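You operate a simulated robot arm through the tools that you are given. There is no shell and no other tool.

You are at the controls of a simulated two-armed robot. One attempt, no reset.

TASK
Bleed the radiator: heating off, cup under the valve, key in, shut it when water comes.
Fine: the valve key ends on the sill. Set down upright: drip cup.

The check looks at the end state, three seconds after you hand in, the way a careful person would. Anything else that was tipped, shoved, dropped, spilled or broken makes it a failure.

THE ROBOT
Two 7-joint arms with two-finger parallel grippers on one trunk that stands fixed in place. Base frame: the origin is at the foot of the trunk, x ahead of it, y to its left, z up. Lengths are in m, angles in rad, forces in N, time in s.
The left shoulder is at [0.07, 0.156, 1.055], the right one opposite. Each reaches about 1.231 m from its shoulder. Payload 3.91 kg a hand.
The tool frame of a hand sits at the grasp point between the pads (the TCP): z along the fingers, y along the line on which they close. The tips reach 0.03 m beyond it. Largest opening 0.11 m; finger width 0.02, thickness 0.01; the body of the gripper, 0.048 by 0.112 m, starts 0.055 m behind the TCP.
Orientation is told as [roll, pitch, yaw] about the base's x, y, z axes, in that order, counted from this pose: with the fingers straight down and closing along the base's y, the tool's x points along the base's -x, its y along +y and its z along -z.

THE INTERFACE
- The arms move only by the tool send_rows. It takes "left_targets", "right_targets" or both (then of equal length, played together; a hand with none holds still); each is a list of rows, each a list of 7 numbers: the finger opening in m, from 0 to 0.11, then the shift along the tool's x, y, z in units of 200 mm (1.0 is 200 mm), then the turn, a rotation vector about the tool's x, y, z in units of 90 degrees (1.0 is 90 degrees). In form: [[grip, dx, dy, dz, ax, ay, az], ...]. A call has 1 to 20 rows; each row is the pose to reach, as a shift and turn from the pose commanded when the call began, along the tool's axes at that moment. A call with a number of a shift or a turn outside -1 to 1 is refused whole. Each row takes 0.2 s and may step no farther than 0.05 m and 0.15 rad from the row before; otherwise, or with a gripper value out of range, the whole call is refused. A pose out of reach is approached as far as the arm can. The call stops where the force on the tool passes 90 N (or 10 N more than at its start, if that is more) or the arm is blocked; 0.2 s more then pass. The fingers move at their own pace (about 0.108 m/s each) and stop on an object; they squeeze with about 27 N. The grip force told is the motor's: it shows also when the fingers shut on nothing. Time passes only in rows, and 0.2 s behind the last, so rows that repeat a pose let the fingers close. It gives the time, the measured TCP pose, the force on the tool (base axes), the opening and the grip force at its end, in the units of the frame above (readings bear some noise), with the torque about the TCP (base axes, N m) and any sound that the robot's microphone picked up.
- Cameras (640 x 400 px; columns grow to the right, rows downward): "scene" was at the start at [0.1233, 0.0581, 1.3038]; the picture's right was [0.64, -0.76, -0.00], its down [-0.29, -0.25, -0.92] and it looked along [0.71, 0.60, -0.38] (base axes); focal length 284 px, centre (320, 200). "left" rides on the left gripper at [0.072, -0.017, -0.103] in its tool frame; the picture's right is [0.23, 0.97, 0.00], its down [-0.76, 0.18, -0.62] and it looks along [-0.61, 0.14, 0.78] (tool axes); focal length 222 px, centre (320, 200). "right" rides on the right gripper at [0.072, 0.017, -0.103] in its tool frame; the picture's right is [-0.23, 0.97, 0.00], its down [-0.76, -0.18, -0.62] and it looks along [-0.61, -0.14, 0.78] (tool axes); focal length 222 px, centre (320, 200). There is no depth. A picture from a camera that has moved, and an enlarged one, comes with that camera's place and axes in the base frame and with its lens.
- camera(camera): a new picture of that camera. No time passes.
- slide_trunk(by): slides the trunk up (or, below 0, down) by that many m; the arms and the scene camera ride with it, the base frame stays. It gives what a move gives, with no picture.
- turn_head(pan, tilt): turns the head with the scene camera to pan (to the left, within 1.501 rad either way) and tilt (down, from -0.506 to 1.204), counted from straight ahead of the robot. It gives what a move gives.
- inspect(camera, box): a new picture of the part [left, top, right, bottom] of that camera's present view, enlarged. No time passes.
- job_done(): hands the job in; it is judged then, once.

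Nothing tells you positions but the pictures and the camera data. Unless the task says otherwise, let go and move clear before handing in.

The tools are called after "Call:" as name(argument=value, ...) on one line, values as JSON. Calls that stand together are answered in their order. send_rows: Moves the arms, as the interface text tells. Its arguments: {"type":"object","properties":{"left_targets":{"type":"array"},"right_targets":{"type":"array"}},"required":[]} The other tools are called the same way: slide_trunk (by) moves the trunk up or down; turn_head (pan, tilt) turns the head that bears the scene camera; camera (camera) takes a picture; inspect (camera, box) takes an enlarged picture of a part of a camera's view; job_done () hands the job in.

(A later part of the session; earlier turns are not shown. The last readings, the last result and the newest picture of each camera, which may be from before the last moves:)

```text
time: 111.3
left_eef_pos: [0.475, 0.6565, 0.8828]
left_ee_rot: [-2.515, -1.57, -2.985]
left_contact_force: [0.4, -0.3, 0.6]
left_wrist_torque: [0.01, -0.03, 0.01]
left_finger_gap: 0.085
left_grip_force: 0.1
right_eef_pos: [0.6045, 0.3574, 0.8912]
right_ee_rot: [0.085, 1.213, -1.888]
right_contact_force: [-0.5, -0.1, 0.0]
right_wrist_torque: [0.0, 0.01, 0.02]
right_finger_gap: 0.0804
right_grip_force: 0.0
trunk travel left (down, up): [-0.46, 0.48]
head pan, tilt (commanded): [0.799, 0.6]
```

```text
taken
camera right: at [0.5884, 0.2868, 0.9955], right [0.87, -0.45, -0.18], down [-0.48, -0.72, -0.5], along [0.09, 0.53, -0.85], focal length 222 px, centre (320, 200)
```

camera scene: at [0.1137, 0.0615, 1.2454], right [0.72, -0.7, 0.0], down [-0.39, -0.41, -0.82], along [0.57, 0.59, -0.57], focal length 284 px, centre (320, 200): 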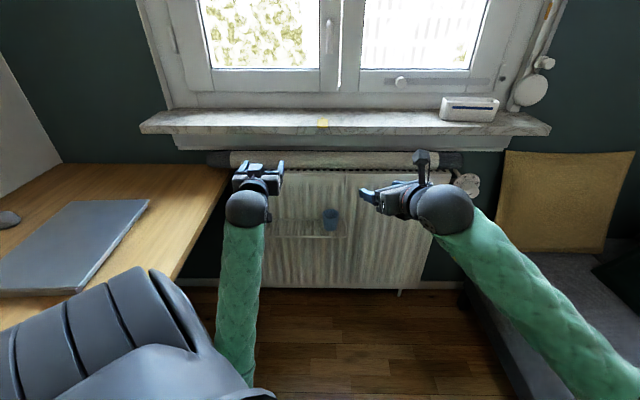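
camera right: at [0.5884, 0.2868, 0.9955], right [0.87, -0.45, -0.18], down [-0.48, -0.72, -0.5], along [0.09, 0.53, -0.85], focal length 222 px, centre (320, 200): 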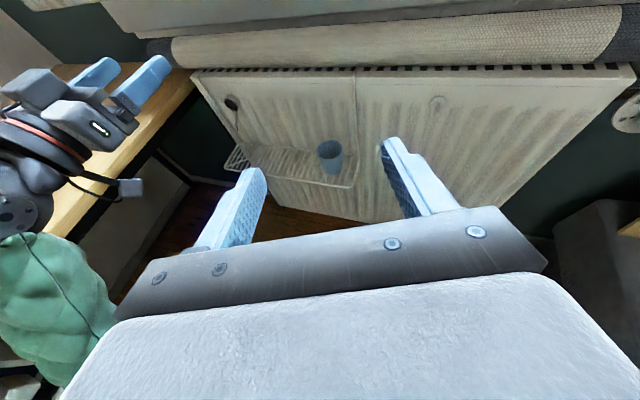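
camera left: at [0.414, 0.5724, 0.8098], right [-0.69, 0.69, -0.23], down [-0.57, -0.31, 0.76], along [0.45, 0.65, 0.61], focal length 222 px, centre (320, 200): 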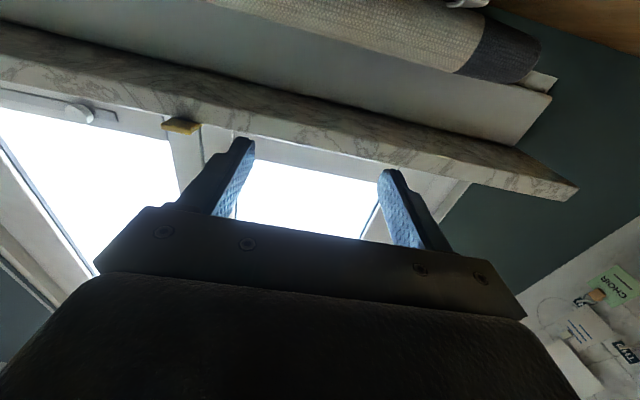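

The right camera now gives a good overview of the left hand, rack and cup. I'll move the right hand slightly further away, and the left hand down and right toward the cup.

Call:
send_rows(left_targets=[[0.085, 0.129, -0.136, 0, 0, 0, 0], [0.085, 0.257, -0.271, 0, 0, 0, 0], [0.085, 0.386, -0.407, 0, 0, 0, 0], [0.085, 0.514, -0.543, 0, 0, 0, 0], [0.085, 0.643, -0.679, 0, 0, 0, 0], [0.085, 0.771, -0.814, 0, 0, 0, 0], [0.085, 0.9, -0.95, 0, 0, 0, 0]], right_targets=[[0.08, 0.04, 0.12, -0.065, 0, 0, 0], [0.08, 0.08, 0.24, -0.13, 0, 0, 0], [0.08, 0.12, 0.36, -0.2, 0, 0, 0], [0.08, 0.156, 0.466, -0.256, 0, 0, 0], [0.08, 0.156, 0.466, -0.256, 0, 0, 0], [0.08, 0.156, 0.466, -0.256, 0, 0, 0], [0.08, 0.156, 0.466, -0.256, 0, 0, 0]])

Call:
camera(camera="scene")

Call:
camera(camera="left")

Call:
camera(camera="right")

```text
time: 113.0
left_eef_pos: [0.601, 0.5762, 0.7438]
left_ee_rot: [2.243, -1.404, -1.454]
left_contact_force: [0.0, 0.6, 1.0]
left_wrist_torque: [0.03, -0.02, -0.02]
left_finger_gap: 0.085
left_grip_force: 0.0
right_eef_pos: [0.6745, 0.2893, 0.942]
right_ee_rot: [0.086, 1.214, -1.887]
right_contact_force: [-0.1, 0.2, 0.8]
right_wrist_torque: [0.01, 0.02, 0.0]
right_finger_gap: 0.0797
right_grip_force: 0.1
trunk travel left (down, up): [-0.46, 0.48]
head pan, tilt (commanded): [0.799, 0.6]
stopped in row 7 (left hand): the arm was blocked; the commanded pose is now the measured one
```

```text
taken
camera scene: at [0.1139, 0.0615, 1.2453], right [0.72, -0.7, 0.0], down [-0.39, -0.41, -0.82], along [0.57, 0.59, -0.57], focal length 284 px, centre (320, 200)
```

scene: 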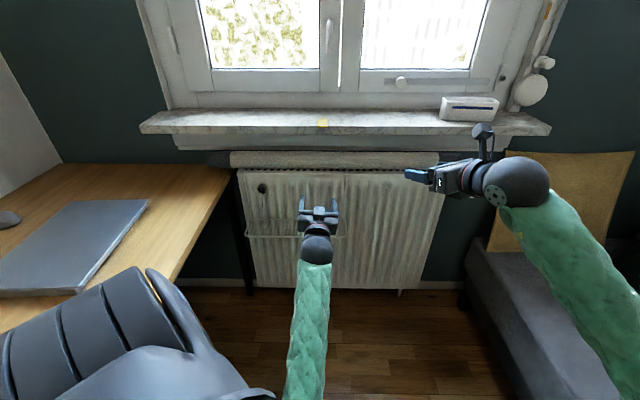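

```text
taken
camera left: at [0.5397, 0.5036, 0.6581], right [-0.7, 0.71, -0.1], down [-0.55, -0.44, 0.71], along [0.46, 0.55, 0.7], focal length 222 px, centre (320, 200)
```

left: 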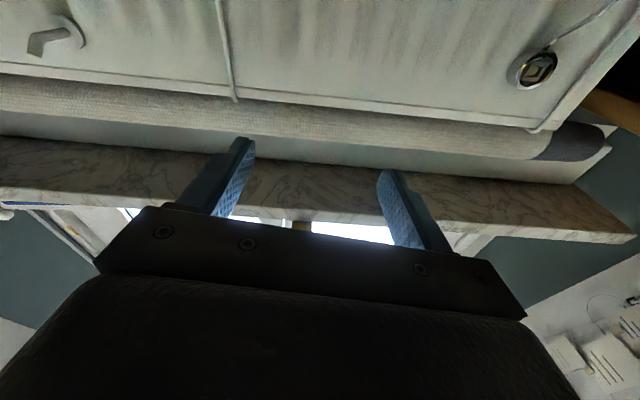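

```text
taken
camera right: at [0.6596, 0.2178, 1.0465], right [0.87, -0.45, -0.18], down [-0.48, -0.72, -0.5], along [0.1, 0.52, -0.85], focal length 222 px, centre (320, 200)
```

right: 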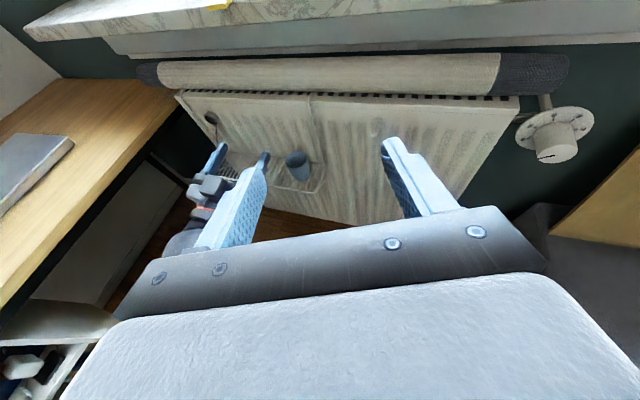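

The arm stopped with no contact at the hand. With the elbow down, the hand's own camera, which is underneath at roll 0, most likely bumped the forearm. I'll back up slightly and flip the hand to camera-up (roll -180°) to avoid that.

Call:
send_rows(left_targets=[[0.085, -0.13, 0.017, 0.014, 0.0007, 0.022, -0.028], [0.085, -0.26, 0.034, 0.028, 0.0015, 0.044, -0.055], [0.085, -0.394, 0.052, 0.041, 0.0022, 0.0656, -0.0829]])

Call:
send_rows(left_targets=[[0.085, 0, 0, 0, 0, 0, -0.09], [0.085, 0, 0, 0, 0, 0, -0.18], [0.085, 0, 0, 0, 0, 0, -0.27], [0.085, 0, 0, 0, 0, 0, -0.36], [0.085, 0, 0, 0, 0, 0, -0.45], [0.085, 0, 0, 0, 0, 0, -0.54], [0.085, 0, 0, 0, 0, 0, -0.63], [0.085, 0, 0, 0, 0, 0, -0.72], [0.085, 0, 0, 0, 0, 0, -0.81], [0.085, 0, 0, 0, 0, 0, -0.9], [0.085, 0, 0, 0, 0, 0, -0.99]])

Call:
camera(camera="scene")

```text
time: 113.8
left_eef_pos: [0.6019, 0.5754, 0.8214]
left_ee_rot: [-0.586, -1.567, 1.374]
left_contact_force: [0.1, -0.7, 0.6]
left_wrist_torque: [0.01, 0.02, 0.03]
left_finger_gap: 0.0849
left_grip_force: 0.1
right_eef_pos: [0.6752, 0.2888, 0.9426]
right_ee_rot: [0.086, 1.212, -1.887]
right_contact_force: [-0.4, -1.0, -0.2]
right_wrist_torque: [0.02, 0.0, 0.0]
right_finger_gap: 0.0799
right_grip_force: 0.0
trunk travel left (down, up): [-0.46, 0.48]
head pan, tilt (commanded): [0.799, 0.6]
```

```text
time: 114.9
left_eef_pos: [0.5829, 0.6223, 0.8697]
left_ee_rot: [-1.755, -1.009, 2.555]
left_contact_force: [0.0, -0.1, -0.2]
left_wrist_torque: [0.02, 0.01, -0.02]
left_finger_gap: 0.085
left_grip_force: 0.0
right_eef_pos: [0.6758, 0.2891, 0.9413]
right_ee_rot: [0.088, 1.212, -1.888]
right_contact_force: [0.0, -1.0, 0.7]
right_wrist_torque: [-0.02, -0.02, 0.0]
right_finger_gap: 0.08
right_grip_force: 0.1
trunk travel left (down, up): [-0.46, 0.48]
head pan, tilt (commanded): [0.799, 0.6]
stopped in row 5 (left hand): the arm was blocked; the commanded pose is now the measured one
```

```text
taken
camera scene: at [0.1141, 0.0616, 1.2452], right [0.72, -0.7, 0.0], down [-0.39, -0.41, -0.82], along [0.57, 0.59, -0.57], focal length 284 px, centre (320, 200)
```

scene: 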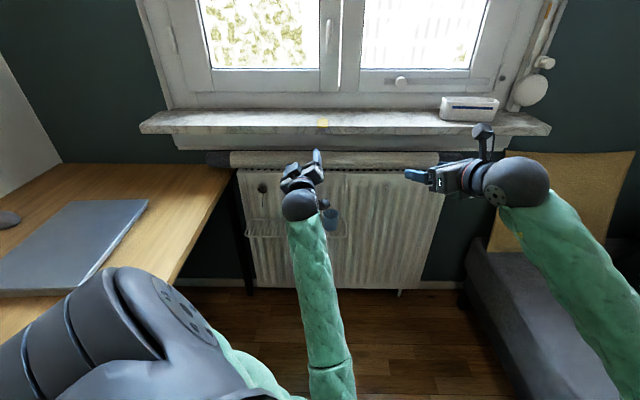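

The elbow-down posture is near-singular at this height. A better plan is to raise the trunk fully so the left arm reaches down almost straight, which keeps its elbow high above the desk whichever way it bends. I'll raise the trunk now.

Call:
slide_trunk(by=0.46)

Call:
camera(camera="scene")

Call:
camera(camera="right")

```text
refused: 0.46 is not a number from -0.4 to 0.4
```

```text
taken
camera scene: at [0.1141, 0.0616, 1.2452], right [0.72, -0.7, 0.0], down [-0.39, -0.41, -0.82], along [0.57, 0.59, -0.57], focal length 284 px, centre (320, 200)
```

scene: 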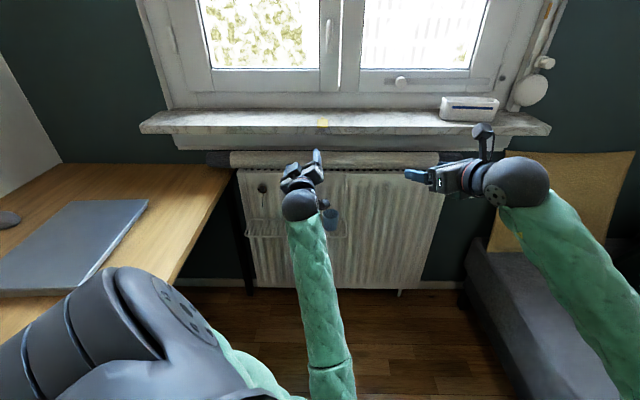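

```text
taken
camera right: at [0.6598, 0.2179, 1.0463], right [0.87, -0.45, -0.18], down [-0.48, -0.72, -0.5], along [0.1, 0.52, -0.85], focal length 222 px, centre (320, 200)
```

right: 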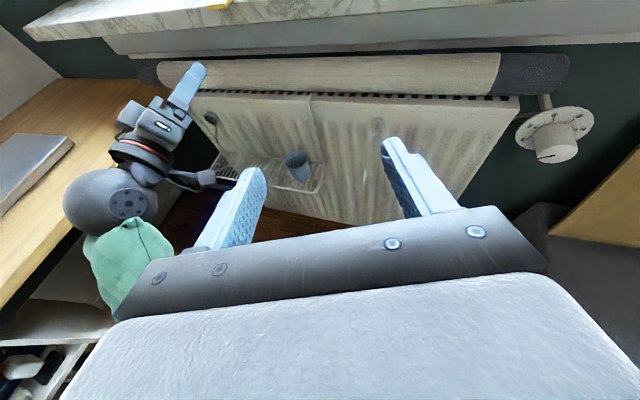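

Slides are limited to 0.4 m each, so I'll do it in two.

Call:
slide_trunk(by=0.4)

Call:
slide_trunk(by=0.06)

Call:
camera(camera="scene")

Call:
camera(camera="right")

```text
time: 118.8
left_eef_pos: [0.5843, 0.6224, 1.2691]
left_ee_rot: [-1.751, -1.011, 2.552]
left_contact_force: [0.4, -0.7, -0.1]
left_wrist_torque: [-0.03, -0.01, -0.01]
left_finger_gap: 0.0851
left_grip_force: 0.0
right_eef_pos: [0.6768, 0.2885, 1.3415]
right_ee_rot: [0.084, 1.211, -1.89]
right_contact_force: [-0.2, -0.5, -0.2]
right_wrist_torque: [0.0, 0.01, 0.0]
right_finger_gap: 0.0799
right_grip_force: 0.0
trunk travel left (down, up): [-0.86, 0.08]
head pan, tilt (commanded): [0.799, 0.6]
```

```text
time: 119.8
left_eef_pos: [0.5844, 0.6233, 1.329]
left_ee_rot: [-1.752, -1.012, 2.554]
left_contact_force: [1.1, -0.3, -0.1]
left_wrist_torque: [0.02, 0.02, 0.01]
left_finger_gap: 0.0849
left_grip_force: 0.1
right_eef_pos: [0.6754, 0.2889, 1.4019]
right_ee_rot: [0.086, 1.213, -1.888]
right_contact_force: [0.3, -0.9, -0.1]
right_wrist_torque: [-0.02, -0.01, 0.0]
right_finger_gap: 0.0801
right_grip_force: 0.1
trunk travel left (down, up): [-0.92, 0.02]
head pan, tilt (commanded): [0.799, 0.6]
```

```text
taken
camera scene: at [0.1146, 0.0616, 1.7051], right [0.72, -0.7, 0.0], down [-0.39, -0.41, -0.82], along [0.57, 0.59, -0.57], focal length 284 px, centre (320, 200)
```

scene: 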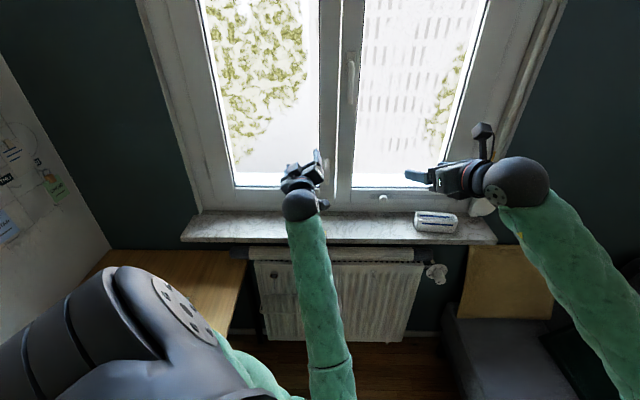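

```text
taken
camera right: at [0.6602, 0.218, 1.5059], right [0.87, -0.45, -0.18], down [-0.48, -0.72, -0.5], along [0.09, 0.53, -0.85], focal length 222 px, centre (320, 200)
```

right: 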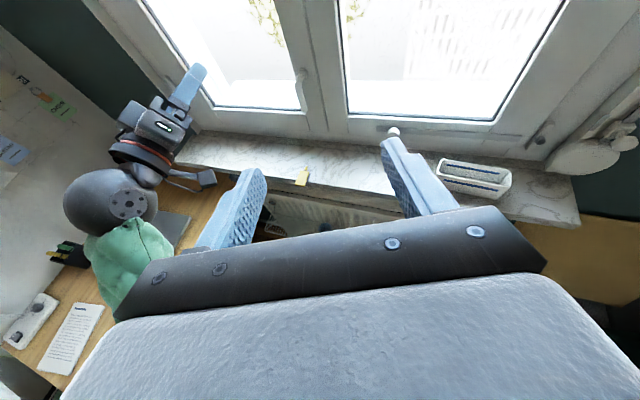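

Trunk is up. I'll move the right arm further out of the way, and square the left hand to the wall while lowering it in front of the sill.

Call:
send_rows(left_targets=[[0.085, 0.137, 0.086, -0.06, 0.0017, 0.011, 0.058], [0.085, 0.273, 0.173, -0.121, 0.0035, 0.022, 0.116], [0.085, 0.41, 0.259, -0.181, 0.0052, 0.0335, 0.175], [0.085, 0.547, 0.345, -0.242, 0.007, 0.045, 0.233], [0.085, 0.683, 0.432, -0.302, 0.0087, 0.056, 0.291], [0.085, 0.82, 0.518, -0.3625, 0.0105, 0.067, 0.3493]], right_targets=[[0.08, -0.027, 0.157, -0.058, 0, 0, 0], [0.08, -0.053, 0.314, -0.116, 0, 0, 0], [0.08, -0.08, 0.472, -0.174, 0, 0, 0], [0.08, -0.107, 0.629, -0.232, 0, 0, 0], [0.08, -0.1335, 0.786, -0.29, 0, 0, 0], [0.08, -0.1335, 0.786, -0.29, 0, 0, 0]])

Call:
camera(camera="scene")

```text
time: 121.4
left_eef_pos: [0.5534, 0.6066, 1.1596]
left_ee_rot: [2.676, -1.505, -1.893]
left_contact_force: [0.7, 0.7, -0.8]
left_wrist_torque: [0.0, -0.02, -0.01]
left_finger_gap: 0.085
left_grip_force: 0.0
right_eef_pos: [0.7953, 0.1679, 1.4017]
right_ee_rot: [0.088, 1.213, -1.888]
right_contact_force: [0.1, 0.1, -0.3]
right_wrist_torque: [0.0, -0.02, 0.04]
right_finger_gap: 0.0798
right_grip_force: 0.2
trunk travel left (down, up): [-0.92, 0.02]
head pan, tilt (commanded): [0.799, 0.6]
stopped in row 6 (left hand): the arm was blocked; the commanded pose is now the measured one
```

```text
taken
camera scene: at [0.1145, 0.0611, 1.7053], right [0.72, -0.7, 0.0], down [-0.39, -0.41, -0.82], along [0.57, 0.59, -0.57], focal length 284 px, centre (320, 200)
```

scene: 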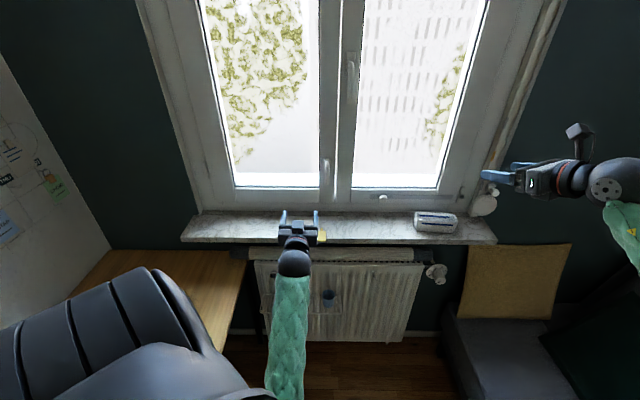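

Still elbow-down, so the hand camera gets pressed toward the forearm. I'll bring the arm back to its original elbow-out posture by first yawing the hand to the right while raising it, then pitching the fingers down, which should push the elbow out to the left.

Call:
send_rows(left_targets=[[0.085, -0.1, 0, 0, 0.083, 0, 0], [0.085, -0.2, 0, 0, 0.167, 0, 0], [0.085, -0.3, 0, 0, 0.25, 0, 0], [0.085, -0.4, 0, 0, 0.333, 0, 0], [0.085, -0.5, 0, 0, 0.417, 0, 0], [0.085, -0.6, 0, 0, 0.5, 0, 0], [0.085, -0.7, 0, 0, 0.583, 0, 0], [0.085, -0.7, 0, 0, 0.667, 0, 0]])

Call:
camera(camera="scene")

```text
time: 123.2
left_eef_pos: [0.5573, 0.5981, 1.3123]
left_ee_rot: [2.016, -1.492, -2.28]
left_contact_force: [-1.6, 0.3, -5.5]
left_wrist_torque: [-0.14, -0.47, 0.05]
left_finger_gap: 0.0846
left_grip_force: 0.1
right_eef_pos: [0.7982, 0.1689, 1.3988]
right_ee_rot: [0.079, 1.21, -1.894]
right_contact_force: [0.1, 0.3, 0.0]
right_wrist_torque: [0.03, -0.02, 0.05]
right_finger_gap: 0.08
right_grip_force: 0.2
trunk travel left (down, up): [-0.92, 0.02]
head pan, tilt (commanded): [0.799, 0.6]
```

```text
taken
camera scene: at [0.1178, 0.061, 1.7047], right [0.72, -0.7, 0.0], down [-0.4, -0.41, -0.82], along [0.57, 0.59, -0.57], focal length 284 px, centre (320, 200)
```

scene: 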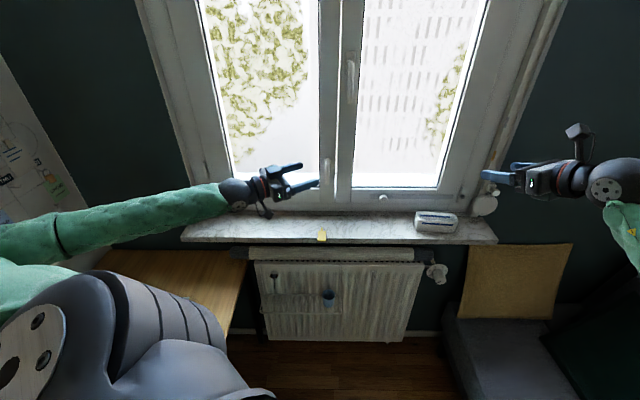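

The elbow swung back out to the left, so the original posture is recovered. Now I'll yaw the hand back to face the wall.

Call:
send_rows(left_targets=[[0.085, 0, 0, 0, -0.083, 0, 0], [0.085, 0, 0, 0, -0.167, 0, 0], [0.085, 0, 0, 0, -0.25, 0, 0], [0.085, 0, 0, 0, -0.333, 0, 0], [0.085, 0, 0, 0, -0.417, 0, 0], [0.085, 0, 0, 0, -0.5, 0, 0], [0.085, 0, 0, 0, -0.583, 0, 0], [0.085, 0, 0, 0, -0.667, 0, 0]])

Call:
camera(camera="scene")

Call:
camera(camera="left")

```text
time: 125.0
left_eef_pos: [0.5514, 0.5962, 1.2973]
left_ee_rot: [2.662, -1.506, -1.878]
left_contact_force: [-0.1, 0.2, 0.3]
left_wrist_torque: [0.0, 0.04, 0.01]
left_finger_gap: 0.0849
left_grip_force: 0.1
right_eef_pos: [0.7977, 0.1671, 1.4]
right_ee_rot: [0.081, 1.213, -1.89]
right_contact_force: [0.2, 0.4, 0.1]
right_wrist_torque: [0.01, 0.02, -0.01]
right_finger_gap: 0.0798
right_grip_force: 0.0
trunk travel left (down, up): [-0.92, 0.02]
head pan, tilt (commanded): [0.799, 0.6]
```

```text
taken
camera scene: at [0.1158, 0.0593, 1.7052], right [0.72, -0.7, 0.0], down [-0.39, -0.4, -0.83], along [0.57, 0.59, -0.56], focal length 284 px, centre (320, 200)
```

scene: 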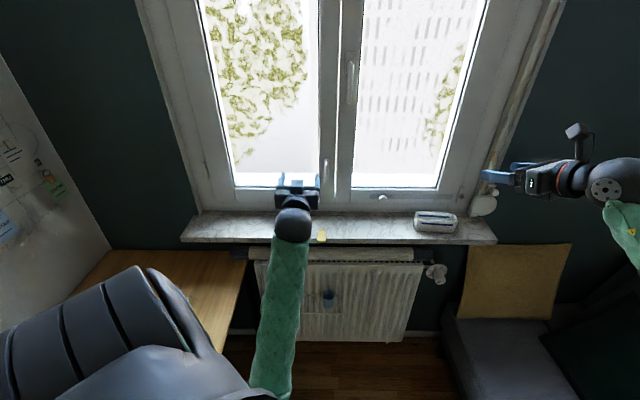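

```text
taken
camera left: at [0.4918, 0.5153, 1.2194], right [-0.68, 0.7, -0.2], down [-0.58, -0.36, 0.73], along [0.44, 0.61, 0.65], focal length 222 px, centre (320, 200)
```

left: 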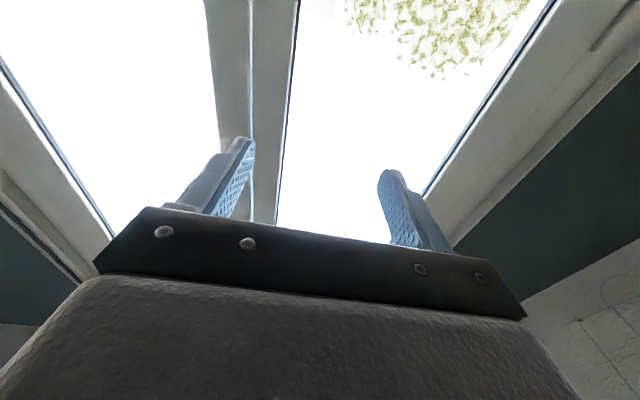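

Facing the wall directly returned it to elbow-down, so the path matters. I'll go via yaw-right, then fingers-down (the original rest orientation), and only then turn to the wall, as in the first successful approach.

Call:
send_rows(left_targets=[[0.085, -0.05, 0, 0, 0.083, 0, 0], [0.085, -0.1, 0, 0, 0.167, 0, 0], [0.085, -0.15, 0, 0, 0.25, 0, 0], [0.085, -0.2, 0, 0, 0.333, 0, 0], [0.085, -0.25, 0, 0, 0.417, 0, 0], [0.085, -0.3, 0, 0, 0.5, 0, 0], [0.085, -0.3, 0, 0, 0.583, 0, 0], [0.085, -0.3, 0, 0, 0.667, 0, 0]])

Call:
send_rows(left_targets=[[0.085, 0, 0, 0, 0, 0.09, 0], [0.085, 0, 0, 0, 0, 0.18, 0], [0.085, 0, 0, 0, 0, 0.27, 0], [0.085, 0, 0, 0, 0, 0.36, 0], [0.085, 0, 0, 0, 0, 0.45, 0], [0.085, 0, 0, 0, 0, 0.54, 0], [0.085, 0, 0, 0, 0, 0.63, 0], [0.085, 0, 0, 0, 0, 0.72, 0], [0.085, 0, 0, 0, 0, 0.81, 0], [0.085, 0, 0, 0, 0, 0.9, 0], [0.085, 0, 0, 0, 0, 0.97, 0]])

Call:
camera(camera="scene")

```text
time: 126.8
left_eef_pos: [0.5485, 0.5934, 1.3567]
left_ee_rot: [1.652, -1.504, -1.919]
left_contact_force: [-0.1, 0.6, -0.2]
left_wrist_torque: [0.01, -0.04, -0.02]
left_finger_gap: 0.085
left_grip_force: 0.1
right_eef_pos: [0.7958, 0.1693, 1.4014]
right_ee_rot: [0.088, 1.214, -1.888]
right_contact_force: [-0.2, -0.5, 0.4]
right_wrist_torque: [-0.02, -0.03, 0.0]
right_finger_gap: 0.0802
right_grip_force: 0.0
trunk travel left (down, up): [-0.92, 0.02]
head pan, tilt (commanded): [0.799, 0.6]
```

```text
time: 129.2
left_eef_pos: [0.5494, 0.5938, 1.357]
left_ee_rot: [0.063, -0.05, -0.266]
left_contact_force: [-0.4, 0.5, 0.8]
left_wrist_torque: [0.03, -0.02, -0.01]
left_finger_gap: 0.0852
left_grip_force: 0.1
right_eef_pos: [0.7971, 0.1685, 1.4025]
right_ee_rot: [0.085, 1.214, -1.889]
right_contact_force: [0.7, -0.4, 0.2]
right_wrist_torque: [0.02, 0.02, 0.01]
right_finger_gap: 0.08
right_grip_force: 0.1
trunk travel left (down, up): [-0.92, 0.02]
head pan, tilt (commanded): [0.799, 0.6]
```

```text
taken
camera scene: at [0.1149, 0.0611, 1.7051], right [0.72, -0.7, 0.0], down [-0.39, -0.41, -0.82], along [0.57, 0.59, -0.57], focal length 284 px, centre (320, 200)
```

scene: 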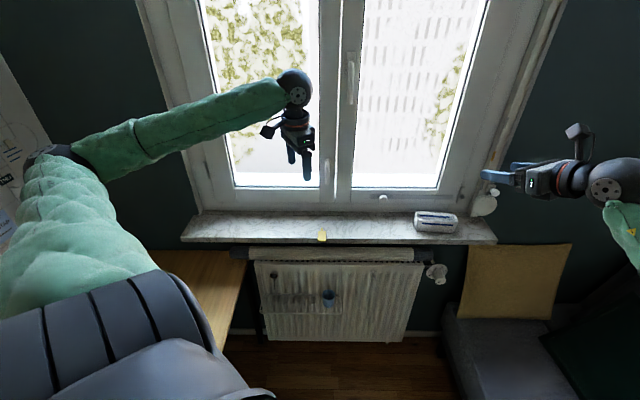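

The elbow-out posture is restored with fingers down. I'll raise the hand to the earlier successful start pose and straighten its orientation.

Call:
send_rows(left_targets=[[0.085, 0.08, 0, -0.2, 0.013, 0.011, -0.056], [0.085, 0.16, 0, -0.4, 0.027, 0.021, -0.113], [0.085, 0.25, 0, -0.6, 0.04, 0.032, -0.169]])

Call:
send_rows(left_targets=[[0.085, 0, 0, 0.067, -0.0326, -0.0786, -0.0326], [0.085, 0, 0, 0.133, -0.0652, -0.1573, -0.0652], [0.085, 0, 0, 0.2, -0.0978, -0.2359, -0.0978], [0.085, 0, 0, 0.267, -0.1303, -0.3145, -0.1303], [0.085, 0, 0, 0.333, -0.1629, -0.3932, -0.1629], [0.085, 0, 0, 0.4, -0.1955, -0.4718, -0.1955], [0.085, 0, 0, 0.467, -0.2281, -0.5504, -0.2281], [0.085, 0, 0, 0.533, -0.2607, -0.6291, -0.2607], [0.085, 0, 0, 0.6, -0.2933, -0.7077, -0.2933], [0.085, 0, 0, 0.667, -0.3258, -0.7863, -0.3258], [0.085, 0, 0, 0.733, -0.3584, -0.865, -0.3584], [0.085, 0, 0, 0.8, -0.391, -0.9436, -0.391]])

Call:
camera(camera="scene")

```text
time: 130.0
left_eef_pos: [0.4867, 0.5986, 1.4844]
left_ee_rot: [-0.007, -0.03, -0.002]
left_contact_force: [0.4, -0.9, -5.9]
left_wrist_torque: [0.08, 0.07, -0.02]
left_finger_gap: 0.0848
left_grip_force: 0.1
right_eef_pos: [0.7927, 0.1646, 1.4033]
right_ee_rot: [0.094, 1.215, -1.88]
right_contact_force: [0.1, -1.0, 0.4]
right_wrist_torque: [-0.02, 0.01, -0.07]
right_finger_gap: 0.0801
right_grip_force: 0.1
trunk travel left (down, up): [-0.92, 0.02]
head pan, tilt (commanded): [0.799, 0.6]
```

```text
time: 132.6
left_eef_pos: [0.4949, 0.5977, 1.3152]
left_ee_rot: [-1.92, -1.561, 2.708]
left_contact_force: [0.2, -0.5, 0.2]
left_wrist_torque: [-0.04, 0.01, 0.03]
left_finger_gap: 0.0849
left_grip_force: 0.0
left hand out of reach, approached as far as the arm can: row 8, 9, 10, 11
right_eef_pos: [0.7968, 0.1681, 1.4016]
right_ee_rot: [0.085, 1.213, -1.891]
right_contact_force: [0.6, -0.3, 0.2]
right_wrist_torque: [0.02, 0.02, 0.03]
right_finger_gap: 0.0801
right_grip_force: 0.1
trunk travel left (down, up): [-0.92, 0.02]
head pan, tilt (commanded): [0.799, 0.6]
```

```text
taken
camera scene: at [0.1151, 0.0593, 1.7054], right [0.72, -0.7, 0.0], down [-0.39, -0.4, -0.83], along [0.57, 0.59, -0.56], focal length 284 px, centre (320, 200)
```

scene: 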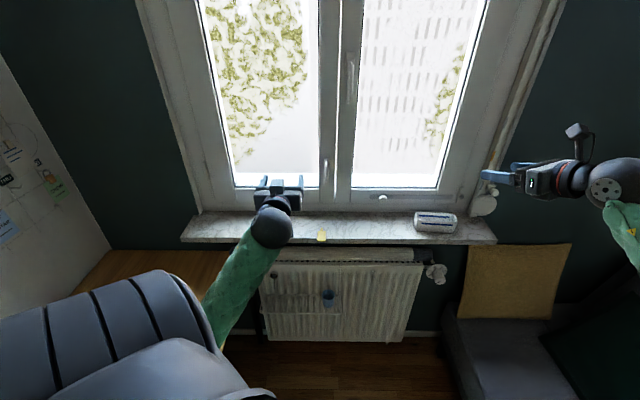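

Turning this close to the body hit a reach limit and the solver picked the other elbow branch. I'll recover elbow-out again, and this time turn toward the wall further forward, where the wrist bend is smaller.

Call:
send_rows(left_targets=[[0.085, -0.05, 0, 0, 0.083, 0, 0], [0.085, -0.1, 0, 0, 0.167, 0, 0], [0.085, -0.15, 0, 0, 0.25, 0, 0], [0.085, -0.2, 0, 0, 0.333, 0, 0], [0.085, -0.25, 0, 0, 0.417, 0, 0], [0.085, -0.3, 0, 0, 0.5, 0, 0], [0.085, -0.3, 0, 0, 0.583, 0, 0], [0.085, -0.3, 0, 0, 0.667, 0, 0]])

Call:
send_rows(left_targets=[[0.085, 0, 0, 0, 0, 0.09, 0], [0.085, 0, 0, 0, 0, 0.18, 0], [0.085, 0, 0, 0, 0, 0.27, 0], [0.085, 0, 0, 0, 0, 0.36, 0], [0.085, 0, 0, 0, 0, 0.45, 0], [0.085, 0, 0, 0, 0, 0.54, 0], [0.085, 0, 0, 0, 0, 0.63, 0], [0.085, 0, 0, 0, 0, 0.72, 0], [0.085, 0, 0, 0, 0, 0.81, 0], [0.085, 0, 0, 0, 0, 0.9, 0], [0.085, 0, 0, 0, 0, 0.98, 0]])

Call:
camera(camera="scene")

```text
time: 134.4
left_eef_pos: [0.4956, 0.5999, 1.3733]
left_ee_rot: [-2.34, -1.566, 2.122]
left_contact_force: [-0.2, -0.1, -1.1]
left_wrist_torque: [-0.01, -0.04, 0.0]
left_finger_gap: 0.085
left_grip_force: 0.0
right_eef_pos: [0.7975, 0.167, 1.3998]
right_ee_rot: [0.084, 1.212, -1.891]
right_contact_force: [1.0, -0.3, -0.4]
right_wrist_torque: [0.01, 0.02, 0.04]
right_finger_gap: 0.0802
right_grip_force: 0.1
trunk travel left (down, up): [-0.92, 0.02]
head pan, tilt (commanded): [0.799, 0.6]
```

```text
time: 136.8
left_eef_pos: [0.494, 0.602, 1.3739]
left_ee_rot: [-0.005, -0.039, -0.261]
left_contact_force: [-0.4, -0.5, 1.0]
left_wrist_torque: [0.01, 0.02, 0.02]
left_finger_gap: 0.0848
left_grip_force: 0.1
right_eef_pos: [0.7967, 0.1686, 1.4004]
right_ee_rot: [0.086, 1.212, -1.887]
right_contact_force: [0.1, 0.5, -0.3]
right_wrist_torque: [0.03, -0.02, 0.01]
right_finger_gap: 0.0797
right_grip_force: 0.1
trunk travel left (down, up): [-0.92, 0.02]
head pan, tilt (commanded): [0.799, 0.6]
```

```text
taken
camera scene: at [0.1151, 0.0613, 1.7051], right [0.72, -0.7, 0.0], down [-0.39, -0.41, -0.82], along [0.57, 0.59, -0.57], focal length 284 px, centre (320, 200)
```

scene: 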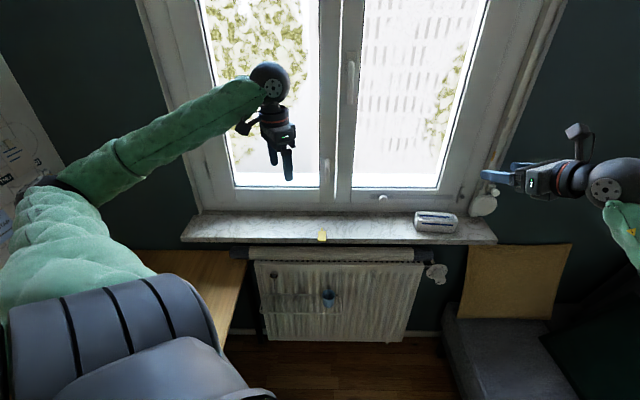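

Elbow-out again. Now I'll move forward and yaw the fingers-down hand so that it can pitch up straight toward the wall.

Call:
send_rows(left_targets=[[0.085, -0.055, 0.095, -0.031, 0, 0, -0.083], [0.085, -0.11, 0.19, -0.0625, 0, 0, -0.167], [0.085, -0.165, 0.285, -0.094, 0, 0, -0.25], [0.085, -0.22, 0.38, -0.125, 0, 0, -0.333], [0.085, -0.274, 0.474, -0.156, 0, 0, -0.417], [0.085, -0.329, 0.569, -0.1875, 0, 0, -0.5], [0.085, -0.384, 0.664, -0.219, 0, 0, -0.583], [0.085, -0.439, 0.759, -0.25, 0, 0, -0.667]])

Call:
camera(camera="scene")

```text
time: 138.6
left_eef_pos: [0.6153, 0.7248, 1.4272]
left_ee_rot: [-0.038, -0.014, 0.787]
left_contact_force: [0.7, 0.6, -0.6]
left_wrist_torque: [0.0, 0.01, -0.02]
left_finger_gap: 0.0851
left_grip_force: 0.2
right_eef_pos: [0.7962, 0.1677, 1.401]
right_ee_rot: [0.084, 1.214, -1.887]
right_contact_force: [-0.4, 0.0, 0.0]
right_wrist_torque: [0.01, -0.03, 0.02]
right_finger_gap: 0.0801
right_grip_force: 0.0
trunk travel left (down, up): [-0.92, 0.02]
head pan, tilt (commanded): [0.799, 0.6]
```

```text
taken
camera scene: at [0.1146, 0.0606, 1.7051], right [0.72, -0.7, 0.0], down [-0.39, -0.4, -0.82], along [0.57, 0.59, -0.57], focal length 284 px, centre (320, 200)
```

scene: 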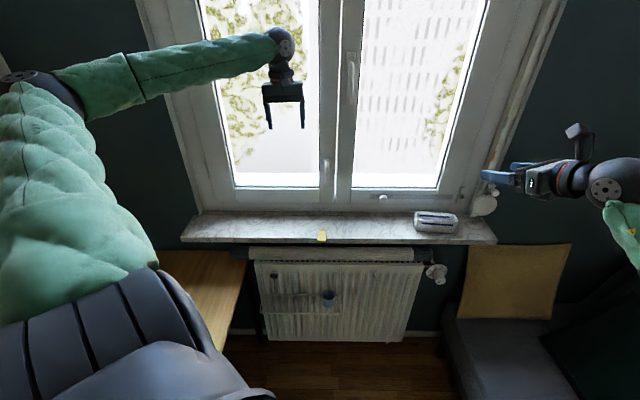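

The hand is forward at d≈0.95 with the elbow out. I'll pitch it up to face the wall while lowering a little.

Call:
send_rows(left_targets=[[0.085, 0, 0, 0.05, 0, -0.09, 0], [0.085, 0, 0, 0.1, 0, -0.18, 0], [0.085, 0, 0, 0.15, 0, -0.27, 0], [0.085, 0, 0, 0.2, 0, -0.36, 0], [0.085, 0, 0, 0.25, 0, -0.45, 0], [0.085, 0, 0, 0.3, 0, -0.54, 0], [0.085, 0, 0, 0.35, 0, -0.63, 0], [0.085, 0, 0, 0.4, 0, -0.72, 0], [0.085, 0, 0, 0.45, 0, -0.81, 0], [0.085, 0, 0, 0.5, 0, -0.9, 0], [0.085, 0, 0, 0.5, 0, -0.99, 0]])

Call:
camera(camera="scene")

```text
time: 141.0
left_eef_pos: [0.6205, 0.7232, 1.3283]
left_ee_rot: [-1.666, -1.533, 2.454]
left_contact_force: [0.3, -0.1, -0.6]
left_wrist_torque: [0.03, 0.0, 0.02]
left_finger_gap: 0.0848
left_grip_force: 0.2
right_eef_pos: [0.7961, 0.1691, 1.4015]
right_ee_rot: [0.086, 1.213, -1.888]
right_contact_force: [0.4, -0.4, 0.8]
right_wrist_torque: [-0.01, -0.01, 0.02]
right_finger_gap: 0.08
right_grip_force: 0.1
trunk travel left (down, up): [-0.92, 0.02]
head pan, tilt (commanded): [0.799, 0.6]
```

```text
taken
camera scene: at [0.1152, 0.0608, 1.7053], right [0.72, -0.7, 0.0], down [-0.39, -0.4, -0.82], along [0.57, 0.59, -0.57], focal length 284 px, centre (320, 200)
```

scene: 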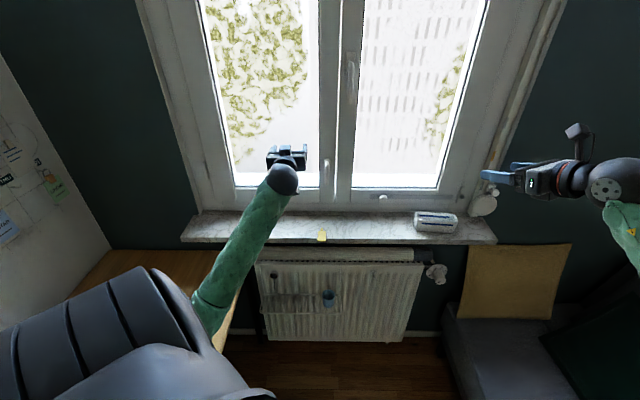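

The elbow settles down-left in this pose. The hand's camera should then be kept away from the forearm below, so I'll roll the left hand to -90° (camera on the right) and then toward -180° to check that range, which suits both the cup and key turning.

Call:
send_rows(left_targets=[[0.085, 0, 0, -0.05, 0, 0, -0.09], [0.085, 0, 0, -0.1, 0, 0, -0.18], [0.085, 0, 0, -0.15, 0, 0, -0.27], [0.085, 0, 0, -0.2, 0, 0, -0.36], [0.085, 0, 0, -0.25, 0, 0, -0.45], [0.085, 0, 0, -0.3, 0, 0, -0.54], [0.085, 0, 0, -0.35, 0, 0, -0.63], [0.085, 0, 0, -0.35, 0, 0, -0.72], [0.085, 0, 0, -0.35, 0, 0, -0.81], [0.085, 0, 0, -0.35, 0, 0, -0.9], [0.085, 0, 0, -0.35, 0, 0, -0.99]])

Call:
send_rows(left_targets=[[0.085, 0, 0, 0, 0, 0, -0.09], [0.085, 0, 0, 0, 0, 0, -0.18], [0.085, 0, 0, 0, 0, 0, -0.27], [0.085, 0, 0, 0, 0, 0, -0.36], [0.085, 0, 0, 0, 0, 0, -0.45], [0.085, 0, 0, 0, 0, 0, -0.54], [0.085, 0, 0, 0, 0, 0, -0.63], [0.085, 0, 0, 0, 0, 0, -0.72], [0.085, 0, 0, 0, 0, 0, -0.81], [0.085, 0, 0, 0, 0, 0, -0.9], [0.085, 0, 0, 0, 0, 0, -0.99]])

Call:
camera(camera="scene")

Call:
camera(camera="left")

```text
time: 143.4
left_eef_pos: [0.5709, 0.673, 1.3285]
left_ee_rot: [-1.572, 0.025, 2.357]
left_contact_force: [0.3, 0.2, 1.4]
left_wrist_torque: [0.01, -0.02, 0.01]
left_finger_gap: 0.0852
left_grip_force: 0.0
right_eef_pos: [0.7957, 0.1681, 1.4006]
right_ee_rot: [0.086, 1.213, -1.888]
right_contact_force: [0.2, 0.2, -0.6]
right_wrist_torque: [-0.01, -0.01, -0.02]
right_finger_gap: 0.08
right_grip_force: 0.1
trunk travel left (down, up): [-0.92, 0.02]
head pan, tilt (commanded): [0.799, 0.6]
```

```text
time: 145.8
left_eef_pos: [0.5689, 0.6742, 1.3262]
left_ee_rot: [1.644, 1.56, -0.711]
left_contact_force: [0.1, 0.0, 0.6]
left_wrist_torque: [0.01, 0.01, 0.04]
left_finger_gap: 0.085
left_grip_force: 0.0
right_eef_pos: [0.796, 0.1686, 1.4009]
right_ee_rot: [0.087, 1.211, -1.886]
right_contact_force: [0.0, -1.2, -0.7]
right_wrist_torque: [-0.01, -0.02, 0.0]
right_finger_gap: 0.08
right_grip_force: 0.1
trunk travel left (down, up): [-0.92, 0.02]
head pan, tilt (commanded): [0.799, 0.6]
```

```text
taken
camera scene: at [0.1144, 0.0617, 1.7052], right [0.72, -0.7, 0.0], down [-0.39, -0.41, -0.82], along [0.57, 0.59, -0.57], focal length 284 px, centre (320, 200)
```

scene: 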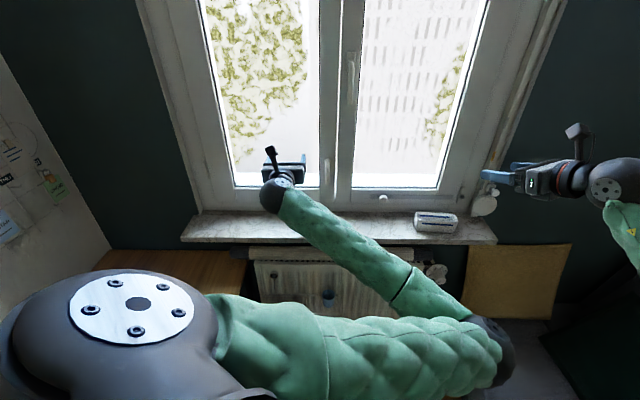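

```text
taken
camera left: at [0.4841, 0.6143, 1.3989], right [0.69, -0.69, 0.24], down [-0.31, -0.57, -0.76], along [0.66, 0.45, -0.6], focal length 222 px, centre (320, 200)
```

left: 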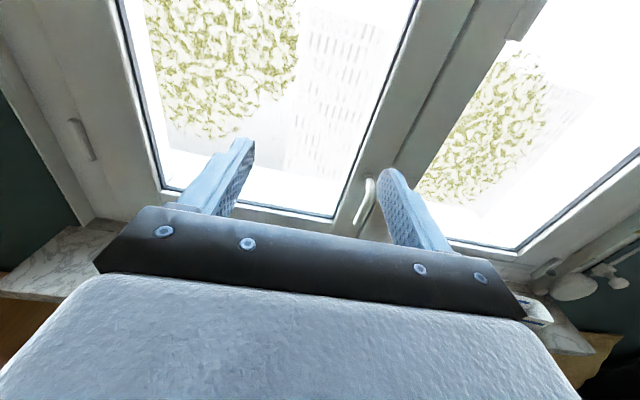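

The roll made the elbow swing across to the right, in front of the robot. That is free space away from the desk, so this posture can work for the valve side. I'll pull the hand back a little, move the right arm further right, and lower the trunk in stages.

Call:
send_rows(left_targets=[[0.085, 0, 0, -0.05, 0, 0, 0], [0.085, 0, 0, -0.1, 0, 0, 0], [0.085, 0, 0, -0.15, 0, 0, 0], [0.085, 0, 0, -0.2, 0, 0, 0]], right_targets=[[0.08, -0.062, 0.073, -0.161, 0, 0, 0], [0.08, -0.125, 0.146, -0.322, 0, 0, 0], [0.08, -0.187, 0.219, -0.483, 0, 0, 0], [0.08, -0.249, 0.2925, -0.644, 0, 0, 0]])

Call:
camera(camera="scene")

Call:
camera(camera="right")

```text
time: 146.9
left_eef_pos: [0.5413, 0.6668, 1.3984]
left_ee_rot: [2.423, 1.428, 0.107]
left_contact_force: [-0.2, 0.3, -0.9]
left_wrist_torque: [-0.01, -0.02, -0.03]
left_finger_gap: 0.0851
left_grip_force: 0.1
right_eef_pos: [0.7934, 0.0177, 1.4011]
right_ee_rot: [0.084, 1.214, -1.891]
right_contact_force: [0.6, -0.3, -0.9]
right_wrist_torque: [-0.01, 0.01, 0.02]
right_finger_gap: 0.0799
right_grip_force: 0.1
trunk travel left (down, up): [-0.92, 0.02]
head pan, tilt (commanded): [0.799, 0.6]
stopped in row 4 (left hand): the arm was blocked; the commanded pose is now the measured one
```

```text
taken
camera scene: at [0.1143, 0.0622, 1.7052], right [0.72, -0.7, 0.0], down [-0.39, -0.41, -0.82], along [0.57, 0.59, -0.57], focal length 284 px, centre (320, 200)
```

scene: 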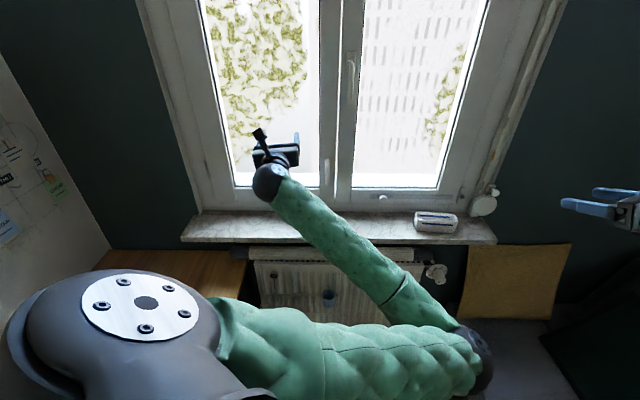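

```text
taken
camera right: at [0.7797, -0.0538, 1.5052], right [0.87, -0.45, -0.18], down [-0.48, -0.72, -0.5], along [0.09, 0.53, -0.85], focal length 222 px, centre (320, 200)
```

right: 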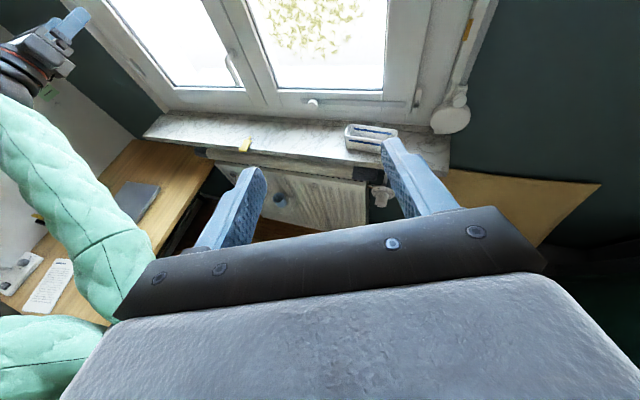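

The arm's elbow swivel follows the hand's roll: negative roll drags it right, positive roll swings it left. I'll roll back in the positive direction, to 0° and then +90°, which is the stable elbow-left posture that worked before.

Call:
send_rows(left_targets=[[0.085, 0, 0, 0.02, 0, 0, 0.09], [0.085, 0, 0, 0.04, 0, 0, 0.18], [0.085, 0, 0, 0.06, 0, 0, 0.27], [0.085, 0, 0, 0.08, 0, 0, 0.36], [0.085, 0, 0, 0.1, 0, 0, 0.45], [0.085, 0, 0, 0.12, 0, 0, 0.54], [0.085, 0, 0, 0.14, 0, 0, 0.63], [0.085, 0, 0, 0.16, 0, 0, 0.72], [0.085, 0, 0, 0.18, 0, 0, 0.81], [0.085, 0, 0, 0.2, 0, 0, 0.9], [0.085, 0, 0, 0.2, 0, 0, 0.99]])

Call:
camera(camera="scene")

```text
time: 149.3
left_eef_pos: [0.57, 0.6922, 1.3997]
left_ee_rot: [-1.676, 0.109, 2.383]
left_contact_force: [0.2, 0.3, 0.0]
left_wrist_torque: [-0.03, -0.03, 0.0]
left_finger_gap: 0.085
left_grip_force: 0.0
right_eef_pos: [0.7965, 0.017, 1.3999]
right_ee_rot: [0.087, 1.212, -1.888]
right_contact_force: [-0.3, -0.4, 1.0]
right_wrist_torque: [-0.03, -0.01, -0.03]
right_finger_gap: 0.08
right_grip_force: 0.0
trunk travel left (down, up): [-0.92, 0.02]
head pan, tilt (commanded): [0.799, 0.6]
```

```text
taken
camera scene: at [0.1141, 0.0618, 1.7053], right [0.72, -0.7, 0.0], down [-0.39, -0.41, -0.82], along [0.57, 0.59, -0.57], focal length 284 px, centre (320, 200)
```

scene: 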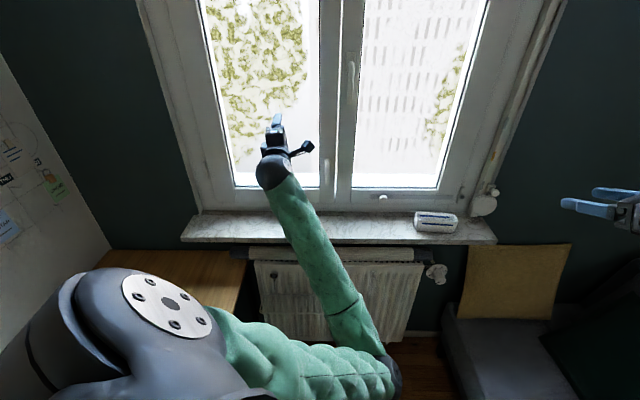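

It's working, with the elbow moving back toward centre. I'll continue rolling positive to 0° and then to +90°.

Call:
send_rows(left_targets=[[0.085, 0, 0, 0, 0, 0, 0.09], [0.085, 0, 0, 0, 0, 0, 0.18], [0.085, 0, 0, 0, 0, 0, 0.27], [0.085, 0, 0, 0, 0, 0, 0.36], [0.085, 0, 0, 0, 0, 0, 0.45], [0.085, 0, 0, 0, 0, 0, 0.54], [0.085, 0, 0, 0, 0, 0, 0.63], [0.085, 0, 0, 0, 0, 0, 0.72], [0.085, 0, 0, 0, 0, 0, 0.81], [0.085, 0, 0, 0, 0, 0, 0.9], [0.085, 0, 0, 0, 0, 0, 0.99]])

Call:
send_rows(left_targets=[[0.085, 0, 0, 0, 0, 0, 0.09], [0.085, 0, 0, 0, 0, 0, 0.18], [0.085, 0, 0, 0, 0, 0, 0.27], [0.085, 0, 0, 0, 0, 0, 0.36], [0.085, 0, 0, 0, 0, 0, 0.45], [0.085, 0, 0, 0, 0, 0, 0.54], [0.085, 0, 0, 0, 0, 0, 0.63], [0.085, 0, 0, 0, 0, 0, 0.72], [0.085, 0, 0, 0, 0, 0, 0.81], [0.085, 0, 0, 0, 0, 0, 0.9], [0.085, 0, 0, 0, 0, 0, 0.99]])

Call:
camera(camera="scene")

```text
time: 151.7
left_eef_pos: [0.5688, 0.6928, 1.3998]
left_ee_rot: [-2.271, -1.409, 3.089]
left_contact_force: [0.6, -0.2, -0.5]
left_wrist_torque: [0.02, -0.01, 0.01]
left_finger_gap: 0.0849
left_grip_force: 0.0
right_eef_pos: [0.7954, 0.0167, 1.4005]
right_ee_rot: [0.086, 1.215, -1.888]
right_contact_force: [-1.5, -0.2, -0.9]
right_wrist_torque: [0.01, -0.03, 0.01]
right_finger_gap: 0.0799
right_grip_force: 0.0
trunk travel left (down, up): [-0.92, 0.02]
head pan, tilt (commanded): [0.799, 0.6]
```

```text
time: 154.1
left_eef_pos: [0.5691, 0.6922, 1.3995]
left_ee_rot: [1.675, -0.139, -0.761]
left_contact_force: [-0.6, 0.3, 0.2]
left_wrist_torque: [-0.01, -0.03, 0.04]
left_finger_gap: 0.085
left_grip_force: 0.1
right_eef_pos: [0.7951, 0.018, 1.401]
right_ee_rot: [0.087, 1.213, -1.888]
right_contact_force: [0.0, 0.5, -0.1]
right_wrist_torque: [-0.05, -0.04, 0.05]
right_finger_gap: 0.08
right_grip_force: 0.0
trunk travel left (down, up): [-0.92, 0.02]
head pan, tilt (commanded): [0.799, 0.6]
```

```text
taken
camera scene: at [0.1139, 0.0619, 1.7052], right [0.72, -0.7, 0.0], down [-0.39, -0.41, -0.82], along [0.57, 0.59, -0.57], focal length 284 px, centre (320, 200)
```

scene: 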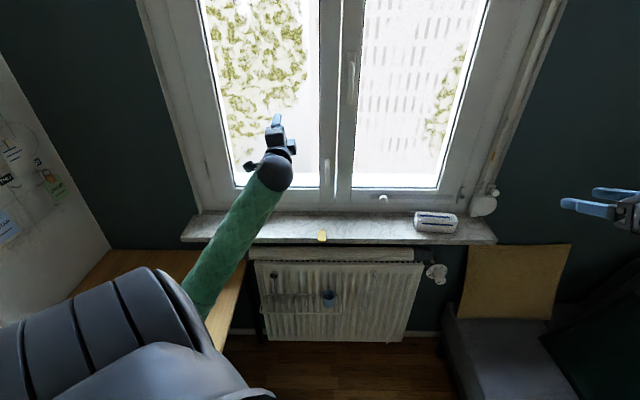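

The elbow is now down-left. Rolling further positive should raise it to the left and up, so I'll continue to +180° with the camera on top and check.

Call:
send_rows(left_targets=[[0.085, 0, 0, 0, 0, 0, 0.09], [0.085, 0, 0, 0, 0, 0, 0.18], [0.085, 0, 0, 0, 0, 0, 0.27], [0.085, 0, 0, 0, 0, 0, 0.36], [0.085, 0, 0, 0, 0, 0, 0.45], [0.085, 0, 0, 0, 0, 0, 0.54], [0.085, 0, 0, 0, 0, 0, 0.63], [0.085, 0, 0, 0, 0, 0, 0.72], [0.085, 0, 0, 0, 0, 0, 0.81], [0.085, 0, 0, 0, 0, 0, 0.9], [0.085, 0, 0, 0, 0, 0, 0.99]])

Call:
camera(camera="scene")

```text
time: 156.5
left_eef_pos: [0.5694, 0.6936, 1.3981]
left_ee_rot: [2.166, 1.385, -0.16]
left_contact_force: [-0.7, -0.2, 0.1]
left_wrist_torque: [-0.02, 0.0, 0.0]
left_finger_gap: 0.0849
left_grip_force: 0.1
right_eef_pos: [0.7958, 0.0187, 1.4012]
right_ee_rot: [0.087, 1.213, -1.887]
right_contact_force: [0.2, 0.3, 0.1]
right_wrist_torque: [0.01, 0.01, 0.02]
right_finger_gap: 0.0802
right_grip_force: 0.0
trunk travel left (down, up): [-0.92, 0.02]
head pan, tilt (commanded): [0.799, 0.6]
```

```text
taken
camera scene: at [0.1142, 0.0616, 1.7052], right [0.72, -0.7, 0.0], down [-0.39, -0.41, -0.82], along [0.57, 0.59, -0.57], focal length 284 px, centre (320, 200)
```

scene: 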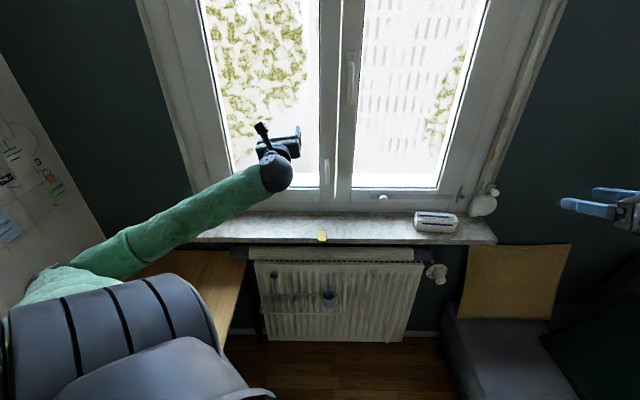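

With roll near +180° the elbow is out to the left and level, which is the posture I want. I'll square the orientation, then lower the hand in stages.

Call:
send_rows(left_targets=[[0.085, 0, 0, -0.05, -0.0095, -0.0337, 0.048], [0.085, 0, 0, -0.1, -0.019, -0.0674, 0.0963]])

Call:
send_rows(left_targets=[[0.085, -0.2, 0, 0, 0, 0, 0], [0.085, -0.4, 0, 0, 0, 0, 0], [0.085, -0.6, 0, 0, 0, 0, 0], [0.085, -0.8, 0, 0, 0, 0, 0], [0.085, -1.0, 0, 0, 0, 0, 0]])

Call:
camera(camera="scene")

Call:
camera(camera="left")

```text
time: 157.1
left_eef_pos: [0.5562, 0.6768, 1.3985]
left_ee_rot: [1.912, 1.567, -0.443]
left_contact_force: [0.7, 0.3, 0.5]
left_wrist_torque: [0.02, 0.02, 0.0]
left_finger_gap: 0.0847
left_grip_force: 0.0
right_eef_pos: [0.7938, 0.0168, 1.4016]
right_ee_rot: [0.086, 1.214, -1.887]
right_contact_force: [1.2, -0.1, -0.1]
right_wrist_torque: [0.03, 0.01, 0.02]
right_finger_gap: 0.0797
right_grip_force: 0.0
trunk travel left (down, up): [-0.92, 0.02]
head pan, tilt (commanded): [0.799, 0.6]
```

```text
time: 158.3
left_eef_pos: [0.5569, 0.678, 1.1976]
left_ee_rot: [1.962, 1.567, -0.395]
left_contact_force: [0.3, 0.0, -1.3]
left_wrist_torque: [0.02, -0.02, -0.01]
left_finger_gap: 0.0849
left_grip_force: 0.1
right_eef_pos: [0.7956, 0.0169, 1.401]
right_ee_rot: [0.086, 1.213, -1.889]
right_contact_force: [0.3, 0.8, -0.2]
right_wrist_torque: [-0.01, 0.01, 0.03]
right_finger_gap: 0.08
right_grip_force: 0.0
trunk travel left (down, up): [-0.92, 0.02]
head pan, tilt (commanded): [0.799, 0.6]
```

```text
taken
camera scene: at [0.1143, 0.0617, 1.7053], right [0.72, -0.7, 0.0], down [-0.39, -0.41, -0.82], along [0.57, 0.59, -0.57], focal length 284 px, centre (320, 200)
```

scene: 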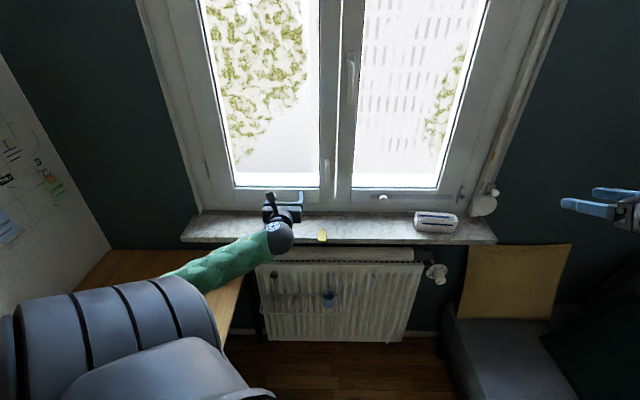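

```text
taken
camera left: at [0.4716, 0.6174, 1.2698], right [0.69, -0.69, 0.23], down [-0.31, -0.57, -0.76], along [0.66, 0.45, -0.61], focal length 222 px, centre (320, 200)
```

left: 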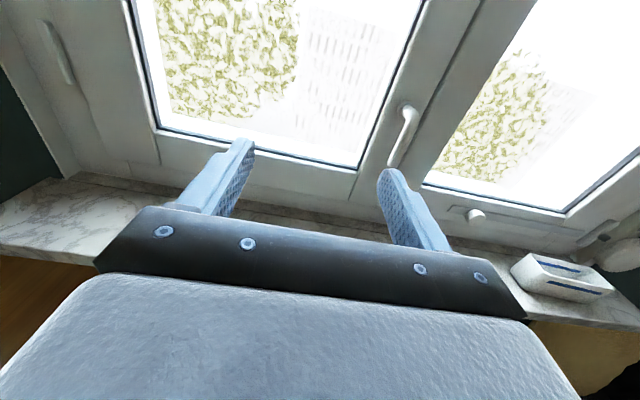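

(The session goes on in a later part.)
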